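You operate a simulated robot arm through the tools that you are given. There is no shell and no other tool. Be economical: measure what you need, move in short steps, check, and stop when the job is done.

Carry out the task below with a simulated two-armed robot. There is one attempt and no reset: what you move stays moved.

TASK
Fetch the crucible with a green band and set it on the top of the window bench. Take the grey disc on the top of the weighing bench and put it away in the inside of the blue parts tray. Fetch the white disc and set it on the wide blue dish. Fetch the black square holder and set it on top of the black keypad. Put the pouch that says "HEAT 3" from the press side of the island bench on the upper middle shelf of the counter. Open the blue drawer, take the blue boat and leave it in the inside of the blue drawer and shut the drawer again. Open the drawer with a white label, fetch the jar with a purple lid and set it in the inside of the drawer with a white label and shut the label again. Stack the carton labelled "pads" from the top of the steel cleaning bench on top of the carton labelled "seal rings". Fetch the grease tube and stand it on the steel dish with a green rim. Any order will do. Set down upright: jar with a purple lid, grease tube.

Only the result counts: the job must be done as asked and must still hold three seconds after the hand-in. Knocking over, shifting, dropping, spilling or breaking anything else fails it. A push-on lid holds only when it is set on centred and level and pressed home; a screw cap is set on level and turned clockwise until tight.

THE ROBOT
Two 6-joint arms with two-finger parallel grippers on one trunk, on a base that drives. Base frame: it is fixed to the floor where the robot stands at the start and does not move with it; the origin is under the middle of the robot, x ahead of it, y to its left, z up; the surface under the hand at the start is at about z = 0.93. Units: m, rad, N and s.
The left shoulder is at the start at [-0.089, 0.177, 0.806], the right one opposite. With the tool pointing down near the work surface each hand reaches from about 0.1 to 0.68 m from the robot's upright axis, wherever it stands, measured 20 degrees to its own side. Places, roughly: black keypad [0, -4, 1]; black square holder (6x6x5 cm) [1.5, -3.8, 0.9]; blue boat (6x6x2 cm) [0.3, -4, 0.9]; blue drawer [0, -3.7, 0.8]; crucible with a green band [0.5, 0, 1]; drawer with a white label [2.1, -6.3, 0.7]; foil pouch with a green stripe, foil pouch with an [1.5, -4, 1]; grease tube [-2, -0.25, 1]; grey disc (3x3x2 cm) [0.6, -2, 0.9]; inside of the blue drawer [0, -3.8, 0.8]; inside of the blue parts tray (20x20 cm) [0.92, -3.74, 0.9]; inside of the drawer with a white label [2.1, -6.2, 0.7]; jar with a purple lid [1, -6.25, 1]; small white carton marked pads, white carton marke [-2.25, -0.75, 1]; steel dish with a green rim (6x6x3 cm) [-1.8, 1.1, 0.9]; top of the window bench [-2.1, -2.7, 0.9]; upper middle shelf of the counter [1.6, -6.3, 0.5]; white disc (3x3x2 cm) [1, -3.7, 0.9]; wide blue dish (8x8x3 cm) [-2.1, -5.8, 0.9]. Payload 1.57 kg a hand.
Tool frame (each hand has its own): the origin (TCP) lies between the finger pads and is the grasp point; the fingertips stand 0.03 m ahead of it; z points along the fingers, y is the line along which they close. Largest opening 0.08 m; finger width 0.017, thickness 0.012; the body of the gripper, 0.04 by 0.082 m, starts 0.08 m behind the TCP.
Orientation is told as [roll, pitch, yaw] about the base's x, y, z axes, in that order, counted from this pose: with the fingers straight down and closing along the base's y, the tool's x points along the base's -x, its y along +y and its z along -z.

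THE INTERFACE
- The arms move only by the tool servo_tool. It takes "left_deltas", "right_deltas" or both (then of equal length, played together; a hand with none holds still); each is a list of rows, each an object (a shift or turn left out is 0, a gripper value left out holds the last) with "dp": the shift along the base's x, y, z in units of 300 mm (1.0 is 300 mm), a list of three; "rot": the turn, a rotation vector about the base's x, y, z in units of 90 degrees (1.0 is 90 degrees), a list of three; "claw": the finger opening in m, from 0 to 0.08. In form: [{"dp": [dx, dy, dz], "rot": [rx, ry, rz], "claw": claw}, ...]. A call has 1 to 20 rows; each row is the pose to reach, as a shift and turn from the pose commanded when the call began. A call with a number of a shift or a turn outside -1 to 1 is refused whole. Rows are played at 5 a second. More than 0.05 m and 0.15 rad between two rows, or a gripper value outside its range, and nothing of the call is played. A pose out of reach is approached as far as the arm can. The call stops where the force on the tool passes 40 N (or 10 N more than at its start, if that is more) or the arm is blocked; 0.2 s more then pass. The fingers move at their own pace (about 0.072 m/s each) and stop on an object; they squeeze with about 29 N. The grip force told is the motor's: it shows also when the fingers shut on nothing. Time passes only in rows, and 0.2 s behind the last, so rows that repeat a pose let the fingers close. It gives the time, the measured TCP pose, the force on the tool (base axes), the opening and the grip force at its end, in the units of the frame above (readings bear some noise), with the torque about the TCP (base axes, N m) and any sound that the robot's microphone picked up.
- Cameras (640 x 400 px; columns grow to the right, rows downward): "scene" is now at [0.04, -0.0121, 1.5343]; the picture's right is [-0.16, -0.99, 0.00], its down [-0.69, 0.11, -0.71] and it looks along [0.70, -0.11, -0.70] (base axes); focal length 292 px, centre (320, 200). "left" rides on the left gripper at [0.072, 0.007, -0.122] in its tool frame; the picture's right is [-0.09, 1.00, 0.00], its down [-0.84, -0.08, -0.54] and it looks along [-0.54, -0.05, 0.84] (tool axes); focal length 238 px, centre (320, 200). "right" rides on the right gripper at [0.072, -0.007, -0.122] in its tool frame; the picture's right is [0.09, 1.00, 0.00], its down [-0.84, 0.08, -0.54] and it looks along [-0.54, 0.05, 0.84] (tool axes); focal length 238 px, centre (320, 200).
- get_image(camera): a new picture of that camera. The clock stands still meanwhile.
- move_column(by): slides the trunk up (or, below 0, down) by that many m; the arms and the scene camera ride with it, the base frame stays. It gives what a move gives, with no picture.
- roll_base(legs): drives the robot by 1 to 6 legs, each [ahead, left, turn to the left] in m, m and rad, along the robot's own axes; the way and the turn of a leg run together, so that a leg with both is an arc; at most 1.5 m and 3.142 rad a leg. The arms and the cameras ride along, it lands a little off, and it stops where it bumps. It gives what a move gives.
- aim_head(pan, tilt): turns the head with the scene camera to pan (to the left, within 2.496 rad either way) and tilt (down, from -0.506 to 1.204), counted from straight ahead of the robot. It gives what a move gives.
- locate(camera, pixels): for up to 12 pixels [column, row] of the newest picture of that camera ("zoom" is the newest enlarged one), the place [x, y, z] in the base frame of the surface seen there, good to about 0.003 m. The clock stands still meanwhile.
- enlarge(camera, box): a new picture of the part [left, top, right, bottom] of that camera's present view, enlarged. The clock stands still meanwhile.
- sign_off(): hands the job in; it is judged then, once.

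Keep the steps short. Do not move on a guess: measure, check each grasp and each placing, and mend mistakes. In all there are 364 turns and 308 pictures (those below and enlarged ones count). Leave the grippers open and the arms clear of the work at the hand-in unless told otherwise, and finish with a single line.

The tools are called by a JSON object that holds its "api" and its "payload". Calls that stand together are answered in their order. servo_tool: Moves the arms, as the interface text tells. Its arguments: {"type":"object","properties":{"left_deltas":{"type":"array"},"right_deltas":{"type":"array"}},"required":[]} The other tools are called the same way: move_column (by) slides the trunk up or down; roll_base (legs) drives the base; aim_head (pan, tilt) turns the head that bears the scene camera; get_image (camera) takes a picture; locate (camera, pixels) gives the place of the surface under pixels of a picture; enlarge (camera, box) takes an enlarged picture of a part of a camera's view; sign_off () hands the job in.

At the start:

```text
t: 0.0
left_ee_pos: [0.4057, 0.0809, 1.1892]
left_orientation: [-0.002, 0.0, -0.002]
left_ft_force: [0.1, 0.2, -0.4]
left_ft_torque: [0.0, 0.0, 0.0]
left_gripper_width: 0.0801
left_finger_force: 0.0
right_ee_pos: [0.4037, -0.2776, 1.1986]
right_orientation: [0.001, -0.002, -0.001]
right_ft_force: [-0.1, 0.0, -0.6]
right_ft_torque: [0.01, -0.04, -0.01]
right_gripper_width: 0.0799
right_finger_force: 0.0
trunk travel left (down, up): [-0.25, 0.078]
robot x, y, heading: [-0.0004, 0.0009, 0.004]
head pan, tilt: [-0.161, 0.78]
```

scene: 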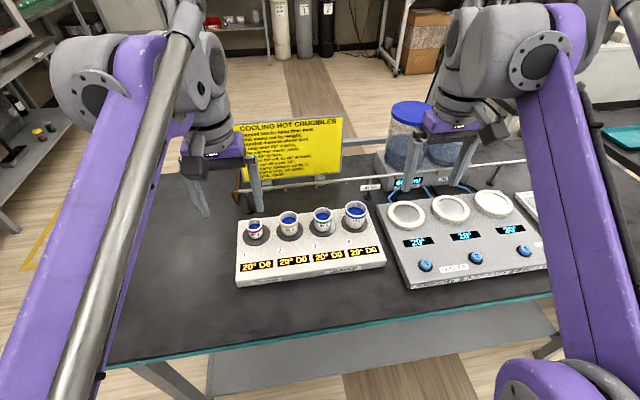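
right: 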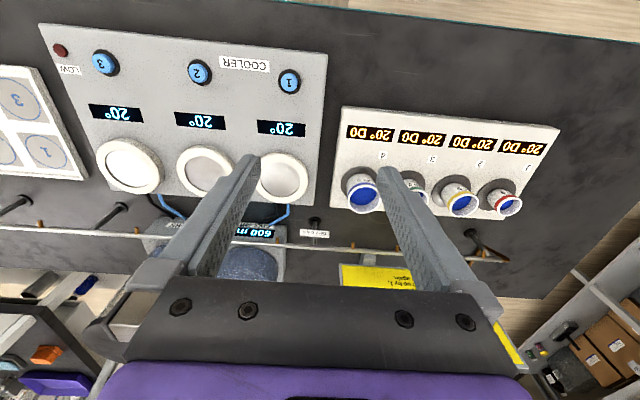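
left: 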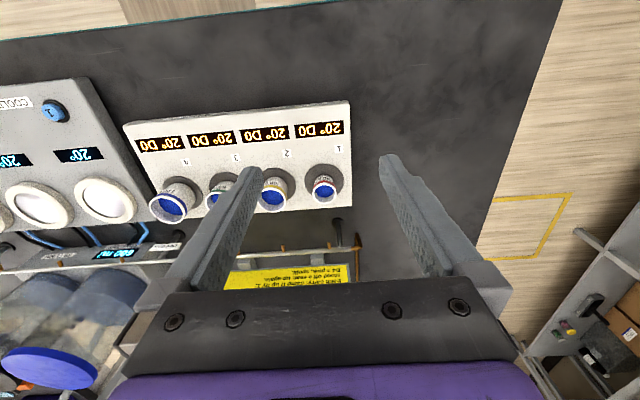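

The block holds four crucibles and there is a yellow sign. I'll enlarge both to read the bands and the rules.

{"api": "enlarge", "payload": {"camera": "scene", "box": [220, 110, 400, 290]}}

{"api": "enlarge", "payload": {"camera": "left", "box": [120, 90, 370, 230]}}

{"api": "enlarge", "payload": {"camera": "scene", "box": [230, 110, 350, 190]}}

```text
2.22 times, centred on (310, 200) of scene
```

zoom: 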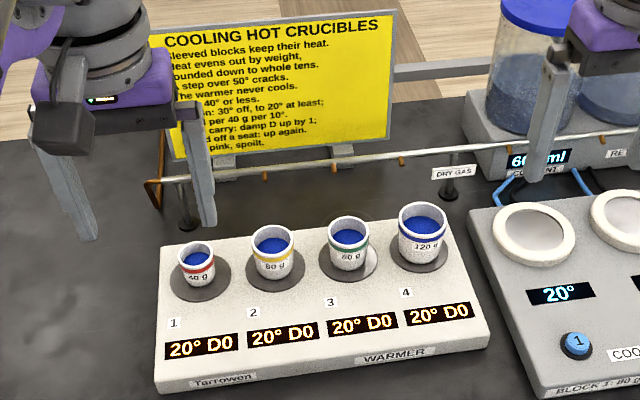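

```text
2.56 times, centred on (245, 160) of left
```

zoom: 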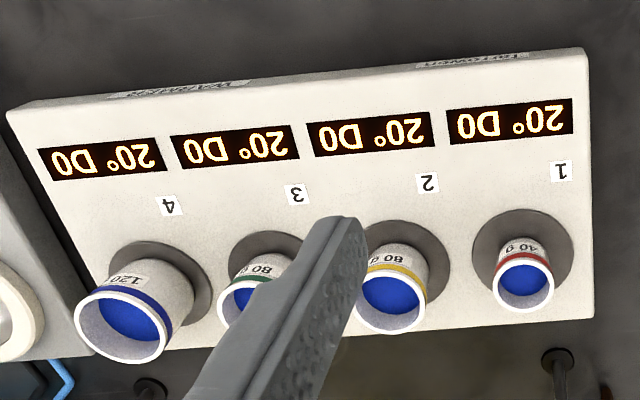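

```text
5.00 times, centred on (290, 150) of scene
```

zoom: 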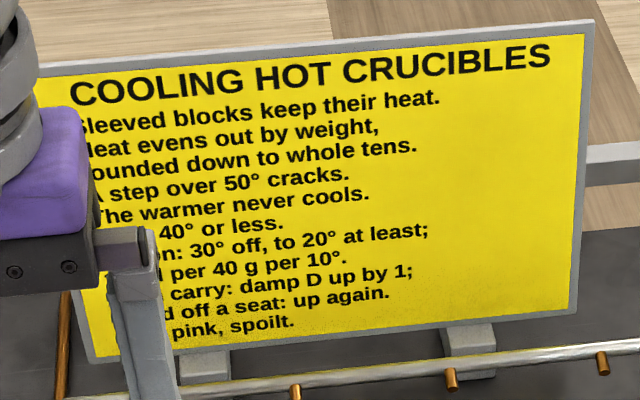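

The sign is partly hidden by the left gripper. I'll move the left hand 0.12 m to the left (clear air) so I can read the rest.

{"api": "servo_tool", "payload": {"left_deltas": [{"dp": [0, 0.15, 0]}, {"dp": [0, 0.3, 0]}, {"dp": [0, 0.4, 0]}]}}

{"api": "enlarge", "payload": {"camera": "scene", "box": [220, 110, 360, 200]}}

{"api": "get_image", "payload": {"camera": "scene"}}

```text
t: 0.8
left_ee_pos: [0.4058, 0.2009, 1.1883]
left_orientation: [-0.001, 0.0, -0.002]
left_ft_force: [0.3, 0.4, 0.3]
left_ft_torque: [-0.01, 0.04, -0.01]
left_gripper_width: 0.0801
left_finger_force: 0.0
right_ee_pos: [0.4046, -0.2755, 1.1991]
right_orientation: [-0.002, -0.001, -0.002]
right_ft_force: [-0.3, -0.1, -1.0]
right_ft_torque: [-0.02, 0.0, 0.0]
right_gripper_width: 0.0796
right_finger_force: 0.0
trunk travel left (down, up): [-0.25, 0.078]
robot x, y, heading: [0.0006, 0.0007, 0.002]
head pan, tilt: [-0.161, 0.78]
```

```text
4.44 times, centred on (290, 155) of scene
```

zoom: 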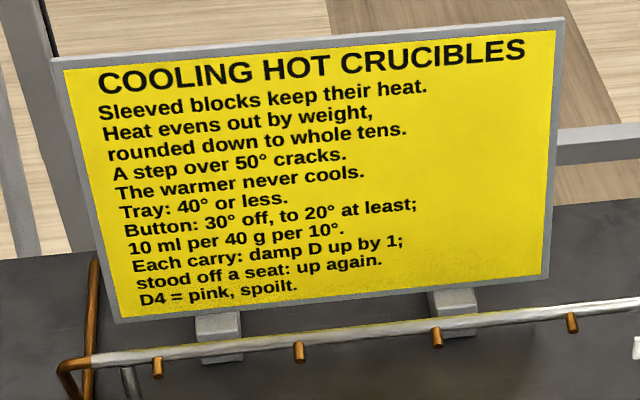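

```text
300 pictures are left
```

scene: 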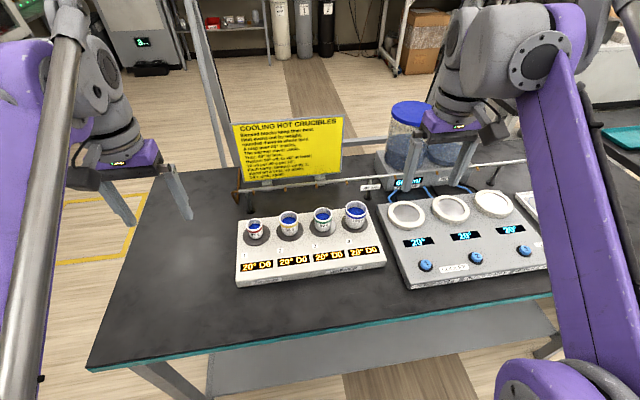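

The rules are clear: everything is at 20°, so one direct carry of the green crucible is fine. Next I'll look around the room.

{"api": "aim_head", "payload": {"pan": -0.9, "tilt": 0.35}}

{"api": "get_image", "payload": {"camera": "scene"}}

{"api": "aim_head", "payload": {"pan": -1.7, "tilt": 0.35}}

{"api": "get_image", "payload": {"camera": "scene"}}

{"api": "aim_head", "payload": {"pan": -2.49, "tilt": 0.35}}

{"api": "get_image", "payload": {"camera": "scene"}}

{"api": "aim_head", "payload": {"pan": 2.2, "tilt": 0.35}}

{"api": "get_image", "payload": {"camera": "scene"}}

```text
t: 1.9
left_ee_pos: [0.4079, 0.1995, 1.189]
left_orientation: [-0.002, 0.0, -0.001]
left_ft_force: [0.5, 1.0, 0.5]
left_ft_torque: [0.0, 0.0, 0.03]
left_gripper_width: 0.0798
left_finger_force: 0.1
right_ee_pos: [0.4042, -0.2763, 1.1988]
right_orientation: [0.0, -0.002, -0.001]
right_ft_force: [0.1, -0.8, 0.5]
right_ft_torque: [0.01, 0.02, -0.03]
right_gripper_width: 0.0798
right_finger_force: 0.1
trunk travel left (down, up): [-0.25, 0.078]
robot x, y, heading: [-0.0012, 0.0012, -0.0]
head pan, tilt: [-0.901, 0.351]
```

```text
299 pictures are left
```

scene: 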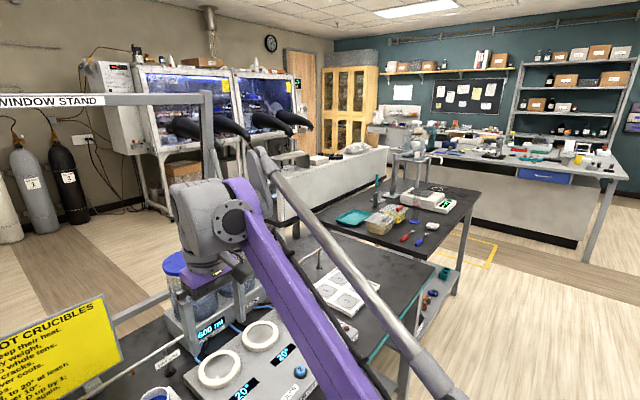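

```text
t: 3.0
left_ee_pos: [0.4079, 0.1996, 1.1872]
left_orientation: [-0.002, 0.0, -0.002]
left_ft_force: [-0.5, -0.6, -0.5]
left_ft_torque: [0.0, 0.02, 0.02]
left_gripper_width: 0.08
left_finger_force: 0.0
right_ee_pos: [0.4038, -0.2754, 1.2]
right_orientation: [0.0, 0.001, -0.001]
right_ft_force: [0.8, -0.3, -1.0]
right_ft_torque: [0.0, 0.03, 0.02]
right_gripper_width: 0.0802
right_finger_force: 0.0
trunk travel left (down, up): [-0.25, 0.078]
robot x, y, heading: [0.0008, -0.0024, 0.003]
head pan, tilt: [-1.7, 0.351]
```

```text
298 pictures are left
```

scene: 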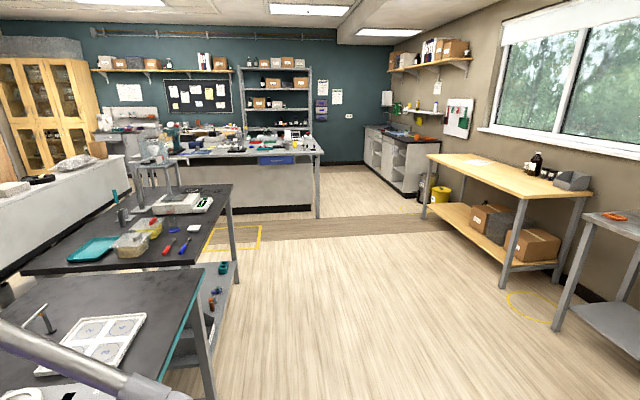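

```text
t: 4.2
left_ee_pos: [0.4068, 0.1999, 1.1873]
left_orientation: [-0.001, 0.0, -0.003]
left_ft_force: [0.2, -0.5, 0.5]
left_ft_torque: [0.01, 0.01, 0.02]
left_gripper_width: 0.0801
left_finger_force: 0.0
right_ee_pos: [0.4028, -0.2767, 1.199]
right_orientation: [-0.001, 0.0, 0.001]
right_ft_force: [-0.3, 0.0, -0.2]
right_ft_torque: [-0.02, 0.03, 0.0]
right_gripper_width: 0.0802
right_finger_force: 0.2
trunk travel left (down, up): [-0.25, 0.078]
robot x, y, heading: [0.0029, -0.0024, -0.004]
head pan, tilt: [-2.491, 0.351]
```

```text
297 pictures are left
```

scene: 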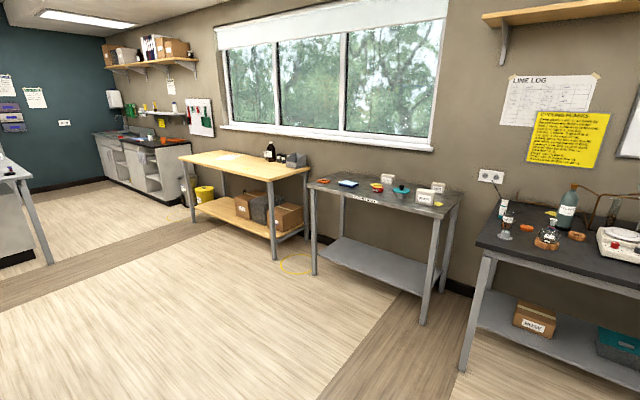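

```text
t: 7.9
left_ee_pos: [0.4078, 0.2004, 1.187]
left_orientation: [-0.001, 0.0, -0.003]
left_ft_force: [0.1, 0.3, -0.7]
left_ft_torque: [0.0, -0.01, -0.01]
left_gripper_width: 0.0801
left_finger_force: 0.0
right_ee_pos: [0.4034, -0.276, 1.1985]
right_orientation: [0.001, -0.001, -0.001]
right_ft_force: [0.3, -0.3, 0.4]
right_ft_torque: [0.01, 0.0, -0.01]
right_gripper_width: 0.08
right_finger_force: 0.1
trunk travel left (down, up): [-0.25, 0.078]
robot x, y, heading: [-0.0002, 0.0012, 0.003]
head pan, tilt: [2.201, 0.351]
```

```text
296 pictures are left
```

scene: 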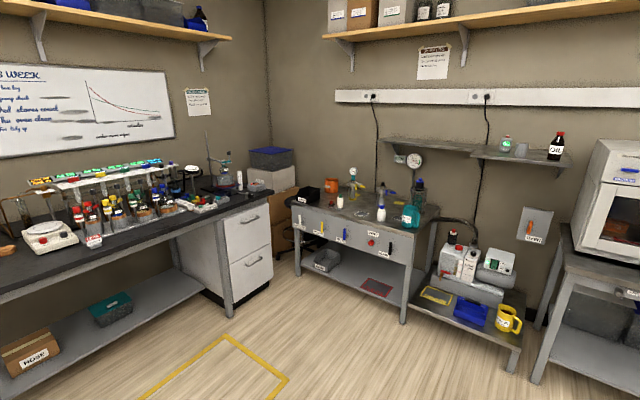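

The room layout is clear. I'll aim back at the warmer block and measure the crucibles there.

{"api": "aim_head", "payload": {"pan": -0.05, "tilt": 0.85}}

{"api": "enlarge", "payload": {"camera": "scene", "box": [210, 100, 430, 240]}}

```text
t: 10.0
left_ee_pos: [0.4079, 0.1991, 1.1873]
left_orientation: [-0.002, 0.001, -0.001]
left_ft_force: [0.3, -0.1, 0.1]
left_ft_torque: [0.06, -0.02, 0.03]
left_gripper_width: 0.0802
left_finger_force: 0.0
right_ee_pos: [0.4045, -0.2762, 1.1995]
right_orientation: [0.0, 0.0, 0.0]
right_ft_force: [0.9, -0.4, -0.9]
right_ft_torque: [0.0, 0.0, 0.03]
right_gripper_width: 0.08
right_finger_force: 0.1
trunk travel left (down, up): [-0.25, 0.078]
robot x, y, heading: [-0.0002, -0.0006, -0.005]
head pan, tilt: [-0.051, 0.85]
```

```text
2.86 times, centred on (320, 170) of scene
```

zoom: 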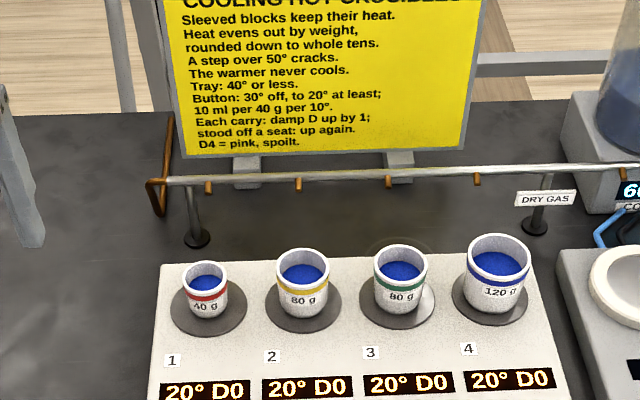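

{"api": "locate", "payload": {"camera": "zoom", "pixels": [[401, 249], [401, 289], [376, 265], [426, 265], [400, 311], [437, 310], [299, 290], [500, 290], [478, 180], [402, 272], [302, 180], [472, 262]]}}

```text
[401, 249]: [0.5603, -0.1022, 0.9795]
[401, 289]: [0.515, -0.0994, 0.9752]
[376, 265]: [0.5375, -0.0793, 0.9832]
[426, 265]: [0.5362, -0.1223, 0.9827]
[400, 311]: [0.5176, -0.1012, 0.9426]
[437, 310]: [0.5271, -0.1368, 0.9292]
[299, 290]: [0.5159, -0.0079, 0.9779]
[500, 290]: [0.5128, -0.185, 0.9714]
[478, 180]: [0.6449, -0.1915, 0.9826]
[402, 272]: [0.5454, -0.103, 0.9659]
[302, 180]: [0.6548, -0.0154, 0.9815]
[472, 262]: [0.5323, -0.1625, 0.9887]
```

The green crucible's rim is centred at about (0.538, -0.101), 0.045 m wide, top at z 0.983. I'll bring the right hand above it with claw 0.06 and stop at z≈1.05 to check.

{"api": "servo_tool", "payload": {"right_deltas": [{"dp": [0.09, 0.117, 0], "claw": 0.06}, {"dp": [0.178, 0.234, 0]}, {"dp": [0.267, 0.35, 0]}, {"dp": [0.356, 0.467, 0]}, {"dp": [0.445, 0.584, 0]}, {"dp": [0.445, 0.584, -0.16]}, {"dp": [0.445, 0.584, -0.32]}, {"dp": [0.445, 0.584, -0.48]}, {"dp": [0.445, 0.584, -0.48]}]}}

{"api": "get_image", "payload": {"camera": "right"}}

{"api": "enlarge", "payload": {"camera": "scene", "box": [210, 100, 430, 240]}}

```text
t: 12.0
left_ee_pos: [0.407, 0.2, 1.1883]
left_orientation: [-0.003, -0.002, -0.001]
left_ft_force: [-0.7, 0.0, -0.2]
left_ft_torque: [-0.02, 0.01, 0.0]
left_gripper_width: 0.0801
left_finger_force: 0.0
right_ee_pos: [0.5381, -0.1011, 1.0527]
right_orientation: [0.0, 0.0, 0.0]
right_ft_force: [-0.4, 0.0, 0.2]
right_ft_torque: [0.01, -0.01, 0.01]
right_gripper_width: 0.0597
right_finger_force: 0.1
right hand out of reach, approached as far as the arm can: row 4, 5
trunk travel left (down, up): [-0.25, 0.078]
robot x, y, heading: [0.0025, 0.0027, -0.003]
head pan, tilt: [-0.051, 0.85]
```

```text
294 pictures are left
```

right: 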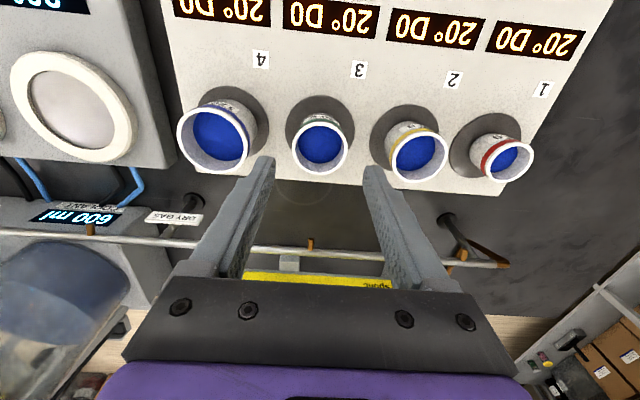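

```text
2.86 times, centred on (320, 170) of scene
```

zoom: 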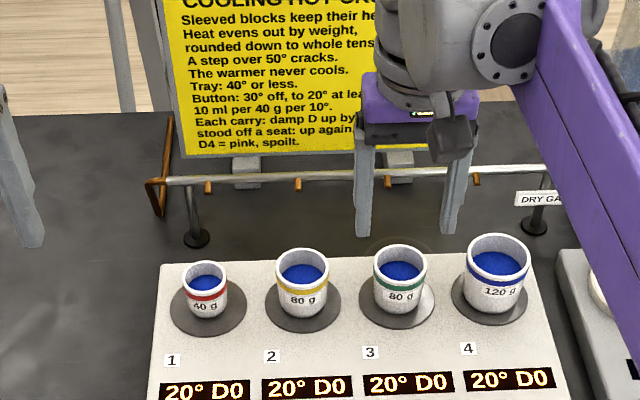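

The camera view doesn't settle the alignment by eye, so I'll locate the rim from the hand camera.

{"api": "locate", "payload": {"camera": "right", "pixels": [[294, 150], [344, 150], [319, 172], [319, 126], [182, 142], [441, 155]]}}

```text
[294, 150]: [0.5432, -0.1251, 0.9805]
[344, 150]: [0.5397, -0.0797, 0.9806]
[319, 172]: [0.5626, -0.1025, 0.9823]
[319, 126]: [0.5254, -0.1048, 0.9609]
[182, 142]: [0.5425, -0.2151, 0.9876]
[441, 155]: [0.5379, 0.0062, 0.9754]
```

The rim centre reads (0.540, -0.102), aligned within 2 mm. I'll descend to z≈0.965 and close.

{"api": "servo_tool", "payload": {"right_deltas": [{"dp": [0.005, -0.003, -0.15]}, {"dp": [0.005, -0.003, -0.292]}, {"dp": [0.005, -0.003, -0.292], "claw": 0.0}, {"dp": [0.005, -0.003, -0.292]}, {"dp": [0.005, -0.003, -0.292]}]}}

{"api": "get_image", "payload": {"camera": "right"}}

```text
t: 13.2
left_ee_pos: [0.4074, 0.1996, 1.1877]
left_orientation: [-0.001, -0.001, -0.002]
left_ft_force: [0.0, 1.1, 0.0]
left_ft_torque: [0.0, 0.0, 0.0]
left_gripper_width: 0.0801
left_finger_force: 0.0
right_ee_pos: [0.5366, -0.102, 0.9655]
right_orientation: [0.0, -0.002, -0.001]
right_ft_force: [0.4, 0.0, -0.1]
right_ft_torque: [0.0, -0.04, -0.03]
right_gripper_width: 0.0465
right_finger_force: 29.3
trunk travel left (down, up): [-0.25, 0.078]
robot x, y, heading: [0.0017, 0.0005, 0.001]
head pan, tilt: [-0.051, 0.85]
```

```text
292 pictures are left
```

right: 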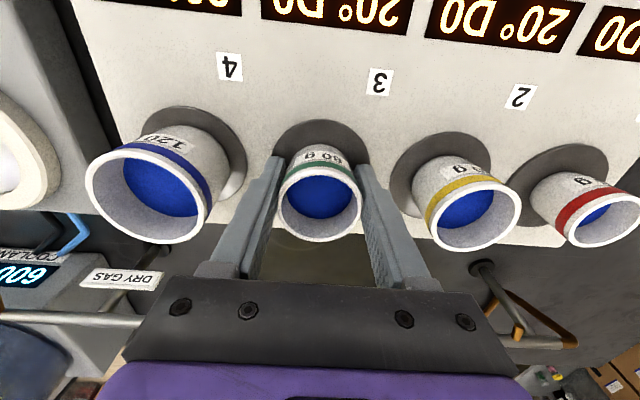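

It is held (opening 0.0465, 29 N). I'll lift it and pull it in toward the body.

{"api": "servo_tool", "payload": {"right_deltas": [{"dp": [0, 0, 0.1]}, {"dp": [0, 0, 0.22]}, {"dp": [0, 0, 0.36]}, {"dp": [0, 0, 0.48]}, {"dp": [-0.12, -0.08, 0.48]}, {"dp": [-0.25, -0.16, 0.48]}, {"dp": [-0.38, -0.24, 0.48]}, {"dp": [-0.5, -0.32, 0.48]}, {"dp": [-0.6, -0.35, 0.48]}]}}

{"api": "get_image", "payload": {"camera": "right"}}

{"api": "get_image", "payload": {"camera": "scene"}}

```text
t: 15.2
left_ee_pos: [0.4061, 0.2009, 1.1885]
left_orientation: [-0.001, -0.003, -0.003]
left_ft_force: [-0.3, -0.3, 0.3]
left_ft_torque: [0.02, -0.03, -0.01]
left_gripper_width: 0.0798
left_finger_force: 0.0
right_ee_pos: [0.3588, -0.2071, 1.1104]
right_orientation: [0.001, -0.001, 0.001]
right_ft_force: [0.5, 0.0, -0.3]
right_ft_torque: [0.01, 0.04, 0.02]
right_gripper_width: 0.0466
right_finger_force: 29.4
trunk travel left (down, up): [-0.25, 0.078]
robot x, y, heading: [-0.0, 0.0006, 0.002]
head pan, tilt: [-0.051, 0.85]
```

```text
291 pictures are left
```

right: 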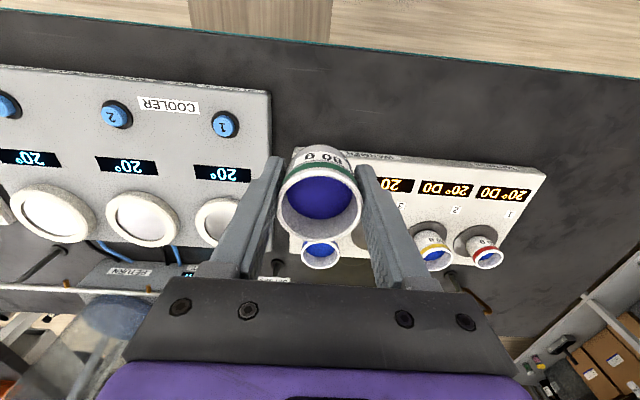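

```text
290 pictures are left
```

scene: 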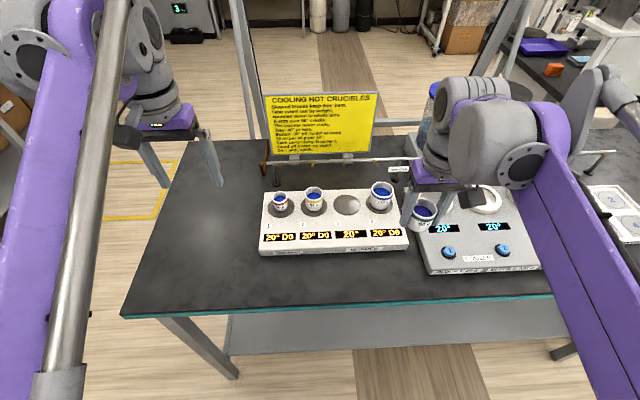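

The crucible is secure. I'll back off, turn around, and drive to a stand-off point facing the window bench, at about (-0.9, -2.7).

{"api": "roll_base", "payload": {"legs": [[-0.6, 0, 0], [0, 0, 3.14], [0, 1.4, 0], [0.3, 1.3, 0]]}}

{"api": "aim_head", "payload": {"pan": 0, "tilt": 0.6}}

{"api": "get_image", "payload": {"camera": "scene"}}

```text
t: 49.3
left_ee_pos: [-1.1867, -2.9241, 1.1889]
left_orientation: [0.0, -0.002, -3.114]
left_ft_force: [-0.2, 0.3, 0.0]
left_ft_torque: [0.0, 0.0, -0.02]
left_gripper_width: 0.0797
left_finger_force: 0.1
right_ee_pos: [-1.1518, -2.5172, 1.1107]
right_orientation: [0.0, 0.001, -3.113]
right_ft_force: [-0.3, -0.3, -0.6]
right_ft_torque: [-0.03, 0.0, 0.0]
right_gripper_width: 0.0466
right_finger_force: 29.1
trunk travel left (down, up): [-0.25, 0.078]
robot x, y, heading: [-0.7857, -2.7126, -3.113]
head pan, tilt: [-0.051, 0.85]
```

```text
t: 50.1
left_ee_pos: [-1.186, -2.9244, 1.1882]
left_orientation: [-0.002, 0.002, -3.115]
left_ft_force: [-0.1, -0.6, -0.5]
left_ft_torque: [0.03, 0.0, 0.0]
left_gripper_width: 0.0802
left_finger_force: 0.1
right_ee_pos: [-1.1513, -2.5167, 1.1102]
right_orientation: [0.0, 0.002, -3.112]
right_ft_force: [-0.4, 0.1, -1.5]
right_ft_torque: [-0.04, -0.01, 0.02]
right_gripper_width: 0.047
right_finger_force: 28.9
trunk travel left (down, up): [-0.25, 0.078]
robot x, y, heading: [-0.7862, -2.7163, -3.112]
head pan, tilt: [0.0, 0.6]
```

```text
289 pictures are left
```

scene: 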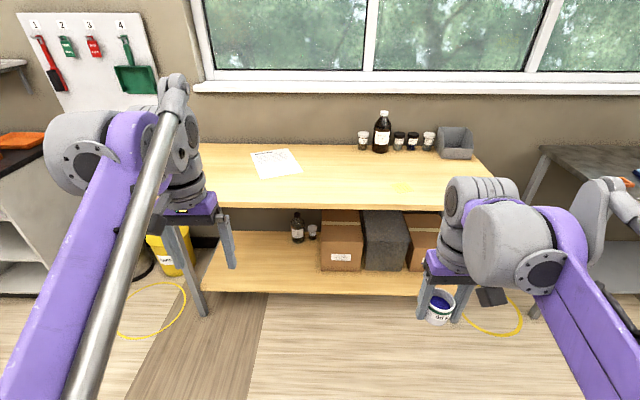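

The bench top is mostly clear. I'll measure its front edge, height and the free spot in front of the bottles.

{"api": "locate", "payload": {"camera": "scene", "pixels": [[320, 203], [320, 175], [402, 186], [430, 204], [380, 165], [490, 210], [215, 195], [346, 152]]}}

{"api": "enlarge", "payload": {"camera": "scene", "box": [320, 110, 500, 220]}}

```text
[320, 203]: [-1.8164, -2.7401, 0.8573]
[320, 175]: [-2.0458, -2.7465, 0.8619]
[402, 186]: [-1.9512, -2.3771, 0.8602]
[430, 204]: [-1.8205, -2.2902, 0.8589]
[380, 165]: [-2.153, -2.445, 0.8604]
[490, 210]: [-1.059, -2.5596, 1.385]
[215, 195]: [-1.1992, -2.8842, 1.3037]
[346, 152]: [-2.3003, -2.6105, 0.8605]
```

```text
3.56 times, centred on (410, 165) of scene
```

zoom: 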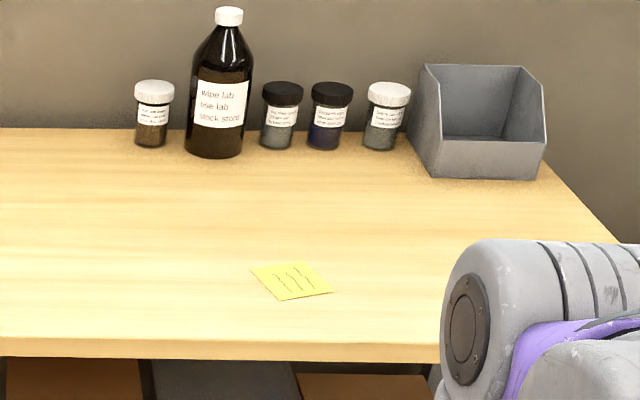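

The bench front edge is at x≈-1.816 and its top at z≈0.859. I'll drive ahead 0.65 m, which brings the hand over the front of the bench.

{"api": "roll_base", "payload": {"legs": [[0.65, 0, -0.03]]}}

{"api": "get_image", "payload": {"camera": "right"}}

```text
t: 53.7
left_ee_pos: [-1.8342, -2.9148, 1.1877]
left_orientation: [-0.001, 0.0, 3.128]
left_ft_force: [0.6, 0.2, -0.2]
left_ft_torque: [0.01, -0.03, 0.02]
left_gripper_width: 0.0801
left_finger_force: 0.0
right_ee_pos: [-1.7818, -2.5073, 1.1101]
right_orientation: [-0.001, 0.0, 3.129]
right_ft_force: [0.1, -0.2, -0.6]
right_ft_torque: [-0.01, 0.01, 0.02]
right_gripper_width: 0.0467
right_finger_force: 29.2
trunk travel left (down, up): [-0.25, 0.078]
robot x, y, heading: [-1.4236, -2.7209, 3.131]
head pan, tilt: [0.0, 0.6]
```

```text
287 pictures are left
```

right: 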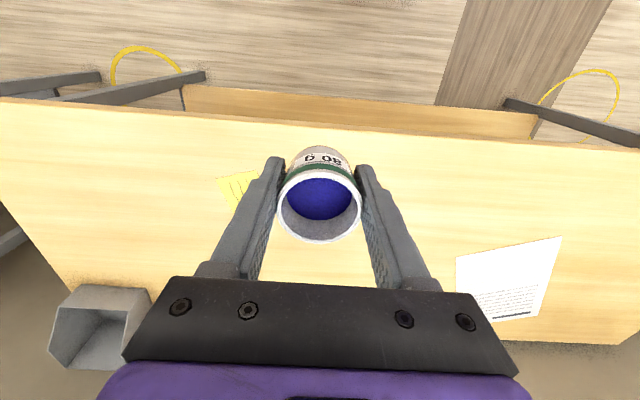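

The spot at about (-1.96, -2.55) is free. I'll move over it and descend to 20 mm above contact.

{"api": "servo_tool", "payload": {"right_deltas": [{"dp": [-0.15, -0.03, 0]}, {"dp": [-0.3, -0.07, 0]}, {"dp": [-0.45, -0.1, 0]}, {"dp": [-0.593, -0.143, 0]}, {"dp": [-0.593, -0.143, -0.16]}, {"dp": [-0.593, -0.143, -0.32]}, {"dp": [-0.593, -0.143, -0.48]}, {"dp": [-0.593, -0.143, -0.62]}, {"dp": [-0.593, -0.143, -0.67]}, {"dp": [-0.593, -0.143, -0.695]}, {"dp": [-0.593, -0.143, -0.705]}, {"dp": [-0.593, -0.143, -0.705]}]}}

{"api": "get_image", "payload": {"camera": "right"}}

{"api": "get_image", "payload": {"camera": "left"}}

```text
t: 56.3
left_ee_pos: [-1.8351, -2.9131, 1.1878]
left_orientation: [-0.002, -0.001, 3.128]
left_ft_force: [0.0, -0.4, 0.2]
left_ft_torque: [-0.04, -0.01, 0.0]
left_gripper_width: 0.0801
left_finger_force: 0.1
right_ee_pos: [-1.9597, -2.55, 0.8986]
right_orientation: [0.002, 0.001, 3.131]
right_ft_force: [0.4, -0.5, -0.9]
right_ft_torque: [0.04, 0.02, 0.0]
right_gripper_width: 0.0468
right_finger_force: 29.0
trunk travel left (down, up): [-0.25, 0.078]
robot x, y, heading: [-1.4241, -2.7208, 3.128]
head pan, tilt: [0.0, 0.6]
```

```text
286 pictures are left
```

right: 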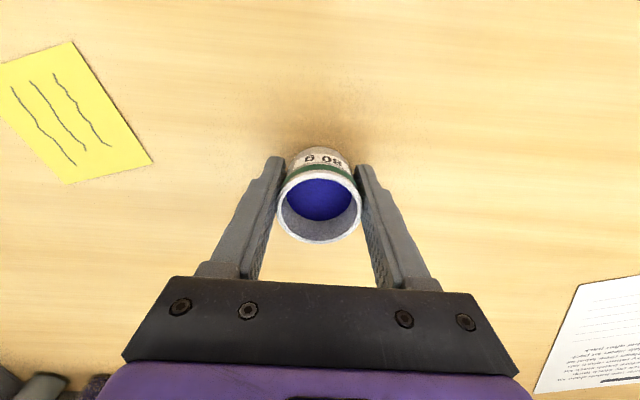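

```text
285 pictures are left
```

left: 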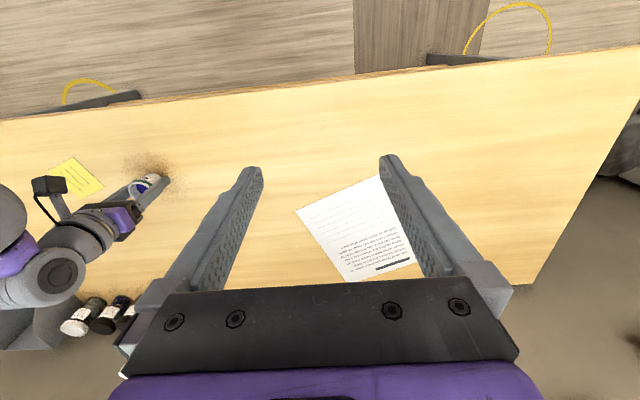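

Force hasn't risen yet, so the crucible is just above the surface. I'll go down in 1 mm steps until a contact force shows.

{"api": "servo_tool", "payload": {"right_deltas": [{"dp": [0, 0, -0.004]}, {"dp": [0, 0, -0.008]}, {"dp": [0, 0, -0.012]}]}}

```text
t: 57.1
left_ee_pos: [-1.8341, -2.9147, 1.1879]
left_orientation: [0.0, 0.0, 3.128]
left_ft_force: [-1.3, -0.2, 0.3]
left_ft_torque: [-0.01, 0.03, 0.0]
left_gripper_width: 0.0796
left_finger_force: 0.1
right_ee_pos: [-1.9595, -2.551, 0.8954]
right_orientation: [0.0, 0.001, 3.13]
right_ft_force: [-0.6, 0.2, -1.0]
right_ft_torque: [0.0, 0.02, 0.02]
right_gripper_width: 0.0465
right_finger_force: 28.6
trunk travel left (down, up): [-0.25, 0.078]
robot x, y, heading: [-1.4274, -2.7147, 3.121]
head pan, tilt: [0.0, 0.6]
```

{"api": "servo_tool", "payload": {"right_deltas": [{"dp": [0, 0, -0.003]}, {"dp": [0, 0, -0.006]}, {"dp": [0, 0, -0.009]}]}}

{"api": "enlarge", "payload": {"camera": "left", "box": [100, 150, 200, 220]}}

```text
t: 57.9
left_ee_pos: [-1.8345, -2.9137, 1.1882]
left_orientation: [-0.002, 0.0, 3.128]
left_ft_force: [1.0, 0.7, 0.3]
left_ft_torque: [0.01, 0.03, 0.04]
left_gripper_width: 0.0798
left_finger_force: 0.1
right_ee_pos: [-1.9605, -2.5493, 0.8929]
right_orientation: [-0.002, 0.001, 3.132]
right_ft_force: [-0.1, 0.2, -0.2]
right_ft_torque: [0.01, 0.04, 0.01]
right_gripper_width: 0.0468
right_finger_force: 28.8
trunk travel left (down, up): [-0.25, 0.078]
robot x, y, heading: [-1.4231, -2.7175, 3.131]
head pan, tilt: [0.0, 0.6]
```

```text
5.71 times, centred on (150, 185) of left
```

zoom: 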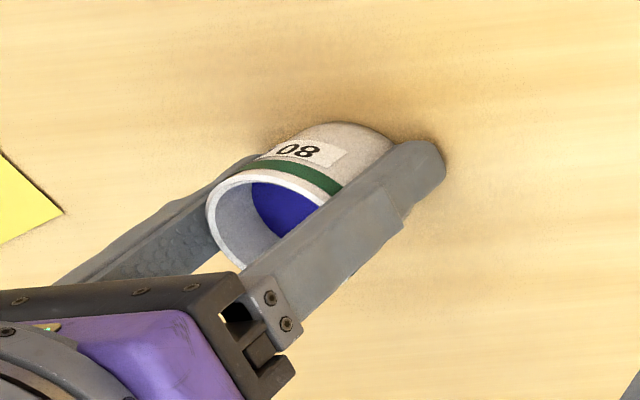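

Still no contact; the fingertips are now about 3 mm above the top. I'll continue in sub-millimetre steps.

{"api": "servo_tool", "payload": {"right_deltas": [{"dp": [0, 0, -0.003]}, {"dp": [0, 0, -0.006]}, {"dp": [0, 0, -0.009]}]}}

```text
t: 58.7
left_ee_pos: [-1.8336, -2.914, 1.1884]
left_orientation: [-0.002, -0.002, 3.129]
left_ft_force: [-0.8, 0.1, 0.8]
left_ft_torque: [-0.01, -0.02, 0.03]
left_gripper_width: 0.08
left_finger_force: 0.1
right_ee_pos: [-1.9593, -2.5508, 0.8915]
right_orientation: [-0.001, -0.004, 3.129]
right_ft_force: [-5.4, 1.9, 25.0]
right_ft_torque: [0.0, 0.15, -0.01]
right_gripper_width: 0.0467
right_finger_force: 28.9
trunk travel left (down, up): [-0.25, 0.078]
robot x, y, heading: [-1.4241, -2.7187, 3.135]
head pan, tilt: [0.0, 0.6]
```

Contact made (25 N). I'll ease up 0.6 mm, open the fingers, and lift straight up.

{"api": "servo_tool", "payload": {"right_deltas": [{"dp": [0, 0, 0.003]}, {"dp": [0, 0, 0.003], "claw": 0.065}, {"dp": [0, 0, 0.003]}, {"dp": [0, 0, 0.003]}, {"dp": [0, 0, 0.12]}, {"dp": [0, 0, 0.27]}, {"dp": [0, 0, 0.43]}, {"dp": [0, 0, 0.59]}, {"dp": [0, 0, 0.72]}]}}

{"api": "get_image", "payload": {"camera": "right"}}

```text
t: 60.7
left_ee_pos: [-1.8335, -2.9133, 1.1876]
left_orientation: [0.0, 0.0, 3.127]
left_ft_force: [0.5, -0.1, 0.1]
left_ft_torque: [0.0, -0.02, 0.0]
left_gripper_width: 0.0798
left_finger_force: 0.0
right_ee_pos: [-1.9574, -2.5492, 1.1053]
right_orientation: [-0.001, 0.002, 3.129]
right_ft_force: [-1.2, -0.1, 0.4]
right_ft_torque: [0.04, 0.03, 0.0]
right_gripper_width: 0.0647
right_finger_force: 0.1
trunk travel left (down, up): [-0.25, 0.078]
robot x, y, heading: [-1.4258, -2.7173, 3.13]
head pan, tilt: [0.0, 0.6]
```

```text
283 pictures are left
```

right: 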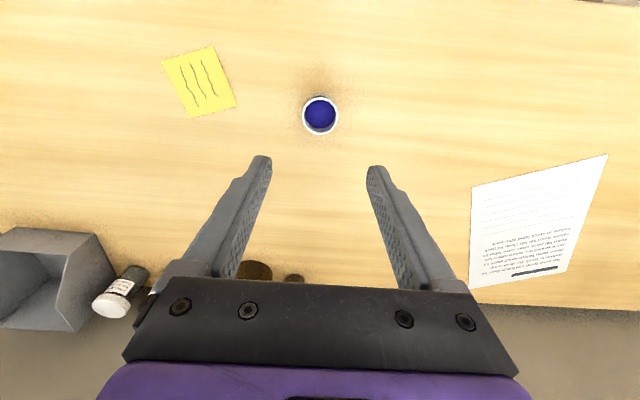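

The crucible stands upright and still blue. I'll retract the hand, back off, and drive along to the steel cleaning bench at y≈-0.75.

{"api": "servo_tool", "payload": {"right_deltas": [{"dp": [0.15, 0.04, 0.05]}, {"dp": [0.3, 0.08, 0.1], "claw": 0.08}, {"dp": [0.45, 0.11, 0.15]}, {"dp": [0.59, 0.14, 0.2]}]}}

{"api": "roll_base", "payload": {"legs": [[-0.5, 0, 0], [0, -1.3, 0], [0, -0.7, 0]]}}

{"api": "get_image", "payload": {"camera": "scene"}}

```text
t: 61.7
left_ee_pos: [-1.8319, -2.914, 1.1881]
left_orientation: [-0.002, -0.001, 3.127]
left_ft_force: [0.6, -0.3, 0.5]
left_ft_torque: [0.02, 0.01, -0.02]
left_gripper_width: 0.0799
left_finger_force: 0.2
right_ee_pos: [-1.7797, -2.5068, 1.1659]
right_orientation: [-0.001, -0.003, 3.132]
right_ft_force: [-0.3, 0.8, -0.5]
right_ft_torque: [0.01, 0.03, 0.0]
right_gripper_width: 0.08
right_finger_force: 0.0
trunk travel left (down, up): [-0.25, 0.078]
robot x, y, heading: [-1.4242, -2.7155, 3.135]
head pan, tilt: [0.0, 0.6]
```

```text
t: 82.0
left_ee_pos: [-1.3115, -0.9292, 1.1874]
left_orientation: [-0.002, -0.001, -3.141]
left_ft_force: [0.1, 0.0, 0.1]
left_ft_torque: [-0.01, -0.02, 0.01]
left_gripper_width: 0.0799
left_finger_force: 0.0
right_ee_pos: [-1.2644, -0.5214, 1.1663]
right_orientation: [-0.001, 0.001, -3.141]
right_ft_force: [0.4, -0.6, 0.1]
right_ft_torque: [0.02, 0.04, -0.04]
right_gripper_width: 0.08
right_finger_force: 0.1
trunk travel left (down, up): [-0.25, 0.078]
robot x, y, heading: [-0.9025, -0.7289, -3.141]
head pan, tilt: [0.0, 0.6]
```

```text
282 pictures are left
```

scene: 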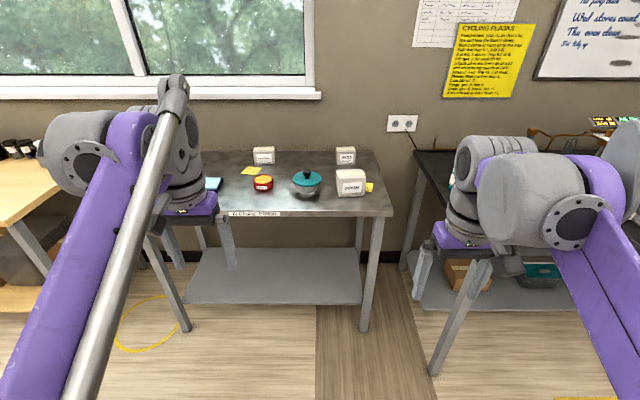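

{"api": "enlarge", "payload": {"camera": "scene", "box": [220, 135, 400, 225]}}

{"api": "enlarge", "payload": {"camera": "scene", "box": [430, 15, 550, 105]}}

```text
3.56 times, centred on (310, 180) of scene
```

zoom: 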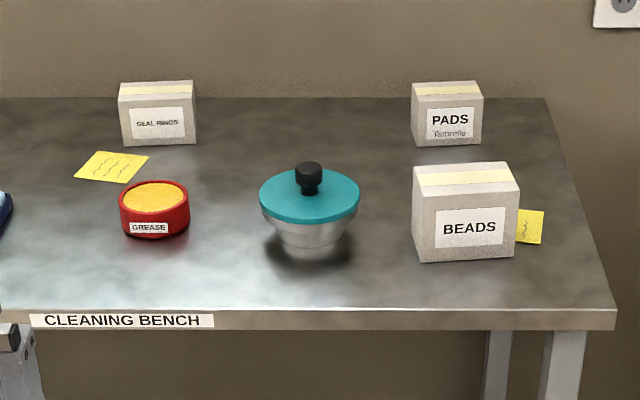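

```text
4.44 times, centred on (490, 60) of scene
```

zoom: 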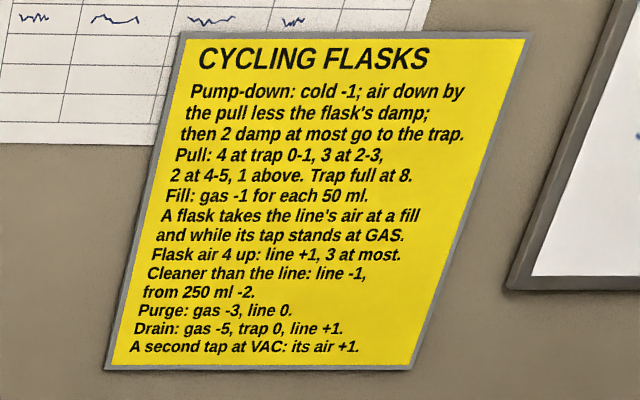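

The sign concerns other equipment. PADS is at the back right and SEAL RINGS at the back left. I'll measure both along with the bench edge.

{"api": "enlarge", "payload": {"camera": "scene", "box": [220, 135, 400, 225]}}

{"api": "locate", "payload": {"camera": "zoom", "pixels": [[415, 91], [478, 91], [448, 84], [447, 142], [417, 142], [476, 144], [122, 92], [192, 92], [158, 84], [158, 143], [310, 308], [590, 310]]}}

```text
3.56 times, centred on (310, 180) of scene
```

zoom: 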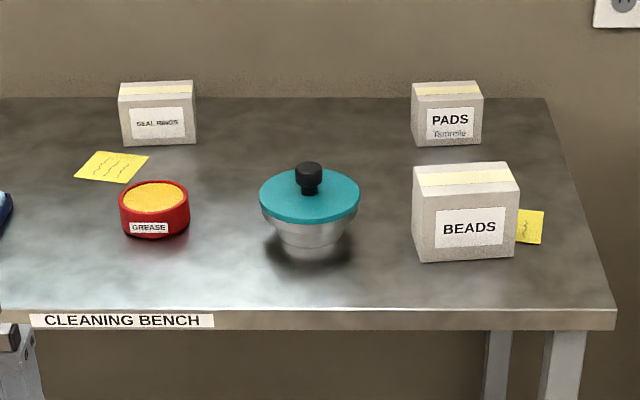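

```text
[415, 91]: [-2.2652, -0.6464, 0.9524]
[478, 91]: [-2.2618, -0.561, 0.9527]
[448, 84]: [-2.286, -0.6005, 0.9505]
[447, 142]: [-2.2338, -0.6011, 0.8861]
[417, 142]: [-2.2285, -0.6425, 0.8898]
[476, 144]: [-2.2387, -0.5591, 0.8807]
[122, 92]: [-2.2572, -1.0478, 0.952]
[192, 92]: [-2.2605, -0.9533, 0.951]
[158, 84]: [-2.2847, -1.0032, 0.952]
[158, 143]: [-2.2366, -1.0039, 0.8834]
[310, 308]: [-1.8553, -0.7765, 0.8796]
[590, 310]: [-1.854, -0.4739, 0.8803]
```

PADS spans about 0.09 m in y, so I have to grip it front-to-back. I'll raise the trunk for reach and drive to about 0.26 m from the bench edge, the same gap as at the start bench.

{"api": "move_column", "payload": {"by": 0.075}}

{"api": "roll_base", "payload": {"legs": [[0.5, 0, 0], [0.18, 0, 0]]}}

{"api": "get_image", "payload": {"camera": "scene"}}

{"api": "get_image", "payload": {"camera": "right"}}

```text
t: 83.1
left_ee_pos: [-1.3091, -0.9277, 1.2635]
left_orientation: [-0.003, 0.002, -3.139]
left_ft_force: [-0.1, -0.9, 0.0]
left_ft_torque: [-0.02, 0.0, -0.01]
left_gripper_width: 0.0799
left_finger_force: 0.1
right_ee_pos: [-1.2653, -0.5211, 1.2413]
right_orientation: [0.0, -0.001, -3.141]
right_ft_force: [0.1, 0.4, -0.8]
right_ft_torque: [-0.02, 0.03, -0.02]
right_gripper_width: 0.08
right_finger_force: 0.2
trunk travel left (down, up): [-0.325, 0.003]
robot x, y, heading: [-0.9062, -0.728, -3.141]
head pan, tilt: [0.0, 0.6]
```

```text
t: 87.2
left_ee_pos: [-1.9828, -0.9284, 1.263]
left_orientation: [-0.003, -0.001, 3.142]
left_ft_force: [-0.1, 0.1, 0.3]
left_ft_torque: [0.0, -0.01, 0.02]
left_gripper_width: 0.08
left_finger_force: 0.1
right_ee_pos: [-1.9355, -0.5209, 1.2405]
right_orientation: [0.0, 0.0, -3.142]
right_ft_force: [-0.2, 0.3, 0.1]
right_ft_torque: [-0.02, 0.0, -0.01]
right_gripper_width: 0.08
right_finger_force: 0.0
trunk travel left (down, up): [-0.325, 0.003]
robot x, y, heading: [-1.5777, -0.7219, -3.138]
head pan, tilt: [0.0, 0.6]
```

```text
278 pictures are left
```

scene: 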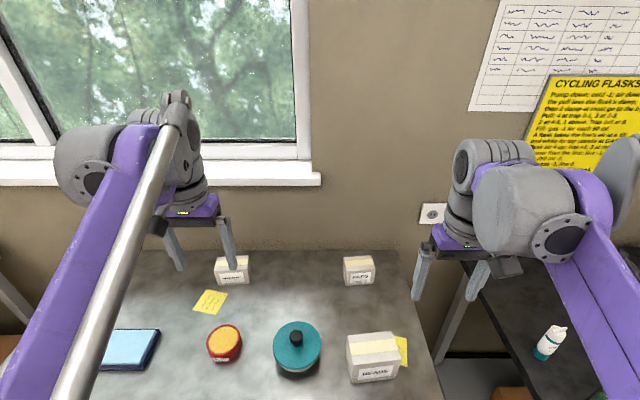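

```text
277 pictures are left
```

right: 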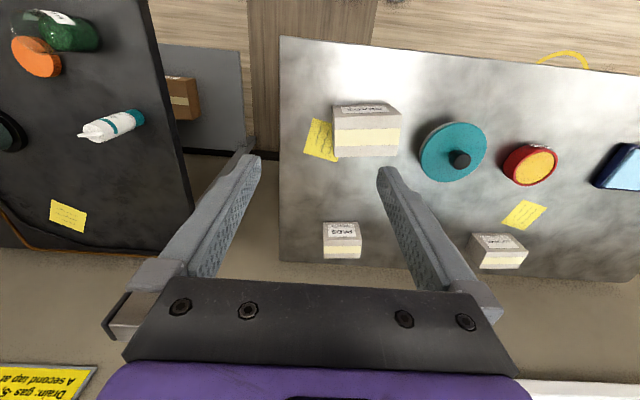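

{"api": "locate", "payload": {"camera": "right", "pixels": [[326, 242], [358, 240], [326, 257], [359, 257], [342, 249], [475, 247], [523, 252], [481, 267], [520, 266], [342, 275]]}}

{"api": "enlarge", "payload": {"camera": "scene", "box": [200, 240, 420, 390]}}

{"api": "locate", "payload": {"camera": "scene", "pixels": [[346, 268], [372, 268], [346, 259], [372, 259], [216, 269], [247, 268], [218, 258], [246, 258], [359, 282], [232, 281], [395, 250], [300, 248]]}}

```text
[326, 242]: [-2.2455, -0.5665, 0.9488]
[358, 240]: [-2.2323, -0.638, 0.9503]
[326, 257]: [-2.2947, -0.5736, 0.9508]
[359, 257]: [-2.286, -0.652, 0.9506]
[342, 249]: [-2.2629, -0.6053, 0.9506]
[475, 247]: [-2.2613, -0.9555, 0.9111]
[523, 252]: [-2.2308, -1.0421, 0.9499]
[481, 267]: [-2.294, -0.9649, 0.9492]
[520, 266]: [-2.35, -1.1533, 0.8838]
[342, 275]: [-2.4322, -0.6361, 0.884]
```

```text
2.67 times, centred on (310, 315) of scene
```

zoom: 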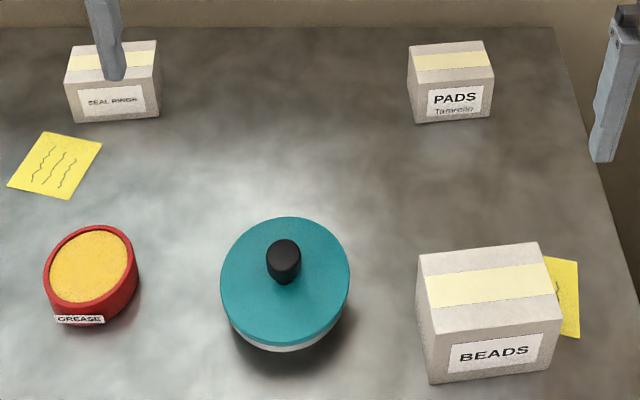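

```text
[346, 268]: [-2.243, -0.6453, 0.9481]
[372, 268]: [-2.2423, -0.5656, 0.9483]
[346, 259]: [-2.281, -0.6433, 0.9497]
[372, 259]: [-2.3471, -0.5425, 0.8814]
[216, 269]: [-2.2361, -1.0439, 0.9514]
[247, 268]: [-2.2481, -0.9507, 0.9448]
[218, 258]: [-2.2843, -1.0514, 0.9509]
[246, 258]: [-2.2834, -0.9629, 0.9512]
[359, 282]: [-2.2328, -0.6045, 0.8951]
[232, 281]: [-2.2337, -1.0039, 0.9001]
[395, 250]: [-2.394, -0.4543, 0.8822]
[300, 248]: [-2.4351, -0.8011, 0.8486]
```

PADS is centred at about (-2.266, -0.604), top z 0.951, depth 0.06 m, turned about 0.1 rad. I'll rotate the right hand about -84° so it closes front-to-back while moving most of the way over.

{"api": "servo_tool", "payload": {"right_deltas": [{"dp": [-0.08, -0.025, -0.02], "rot": [0, 0, -0.085]}, {"dp": [-0.16, -0.05, -0.04], "rot": [0, 0, -0.17]}, {"dp": [-0.25, -0.075, -0.06], "rot": [0, 0, -0.255]}, {"dp": [-0.33, -0.1, -0.08], "rot": [0, 0, -0.34]}, {"dp": [-0.41, -0.126, -0.12], "rot": [0, 0, -0.425]}, {"dp": [-0.49, -0.15, -0.16], "rot": [0, 0, -0.51]}, {"dp": [-0.57, -0.176, -0.21], "rot": [0, 0, -0.595]}, {"dp": [-0.65, -0.2, -0.26], "rot": [0, 0, -0.68]}, {"dp": [-0.73, -0.227, -0.31], "rot": [0, 0, -0.765]}, {"dp": [-0.82, -0.25, -0.36], "rot": [0, 0, -0.85]}, {"dp": [-0.9, -0.277, -0.41], "rot": [0, 0, -0.936]}, {"dp": [-0.9, -0.277, -0.5], "rot": [0, 0, -0.936]}, {"dp": [-0.9, -0.277, -0.5], "rot": [0, 0, -0.936]}]}}

{"api": "get_image", "payload": {"camera": "right"}}

{"api": "get_image", "payload": {"camera": "scene"}}

```text
t: 90.0
left_ee_pos: [-1.9845, -0.9271, 1.2629]
left_orientation: [-0.003, -0.002, 3.142]
left_ft_force: [0.3, -0.4, 0.4]
left_ft_torque: [-0.04, -0.03, -0.03]
left_gripper_width: 0.0795
left_finger_force: 0.0
right_ee_pos: [-2.2063, -0.6045, 1.0899]
right_orientation: [-0.001, -0.002, 1.671]
right_ft_force: [0.7, -0.5, 0.3]
right_ft_torque: [-0.04, 0.02, 0.02]
right_gripper_width: 0.0804
right_finger_force: 0.1
trunk travel left (down, up): [-0.325, 0.003]
robot x, y, heading: [-1.5815, -0.7308, -3.147]
head pan, tilt: [0.0, 0.6]
```

```text
275 pictures are left
```

right: 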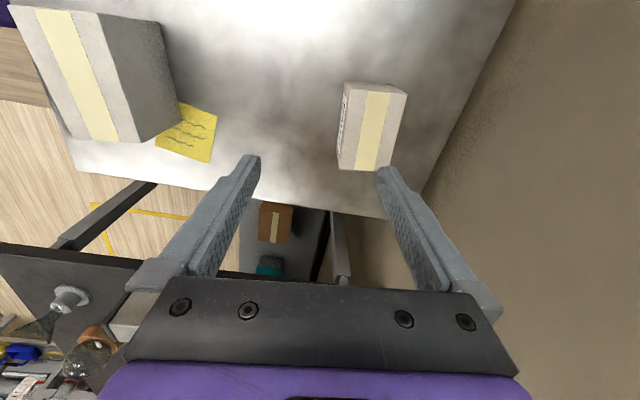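

```text
274 pictures are left
```

scene: 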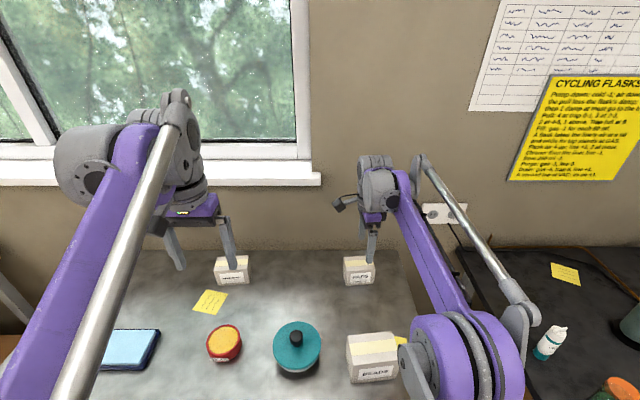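

The carton is now well seen in the hand camera. I'll measure its top corners and check the forearm's clearance to the BEADS carton.

{"api": "locate", "payload": {"camera": "right", "pixels": [[352, 88], [402, 97], [341, 165], [385, 167], [370, 130]]}}

{"api": "locate", "payload": {"camera": "scene", "pixels": [[405, 350], [380, 340], [425, 330], [430, 270], [410, 375]]}}

```text
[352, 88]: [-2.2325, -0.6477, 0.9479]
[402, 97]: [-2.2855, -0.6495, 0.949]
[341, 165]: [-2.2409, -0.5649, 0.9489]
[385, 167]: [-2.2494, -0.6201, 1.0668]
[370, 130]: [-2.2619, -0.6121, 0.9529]
```

```text
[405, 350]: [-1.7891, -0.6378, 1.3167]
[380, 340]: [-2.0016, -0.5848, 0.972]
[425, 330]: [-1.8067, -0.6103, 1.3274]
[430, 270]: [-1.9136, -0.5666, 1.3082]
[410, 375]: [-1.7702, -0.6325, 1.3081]
```

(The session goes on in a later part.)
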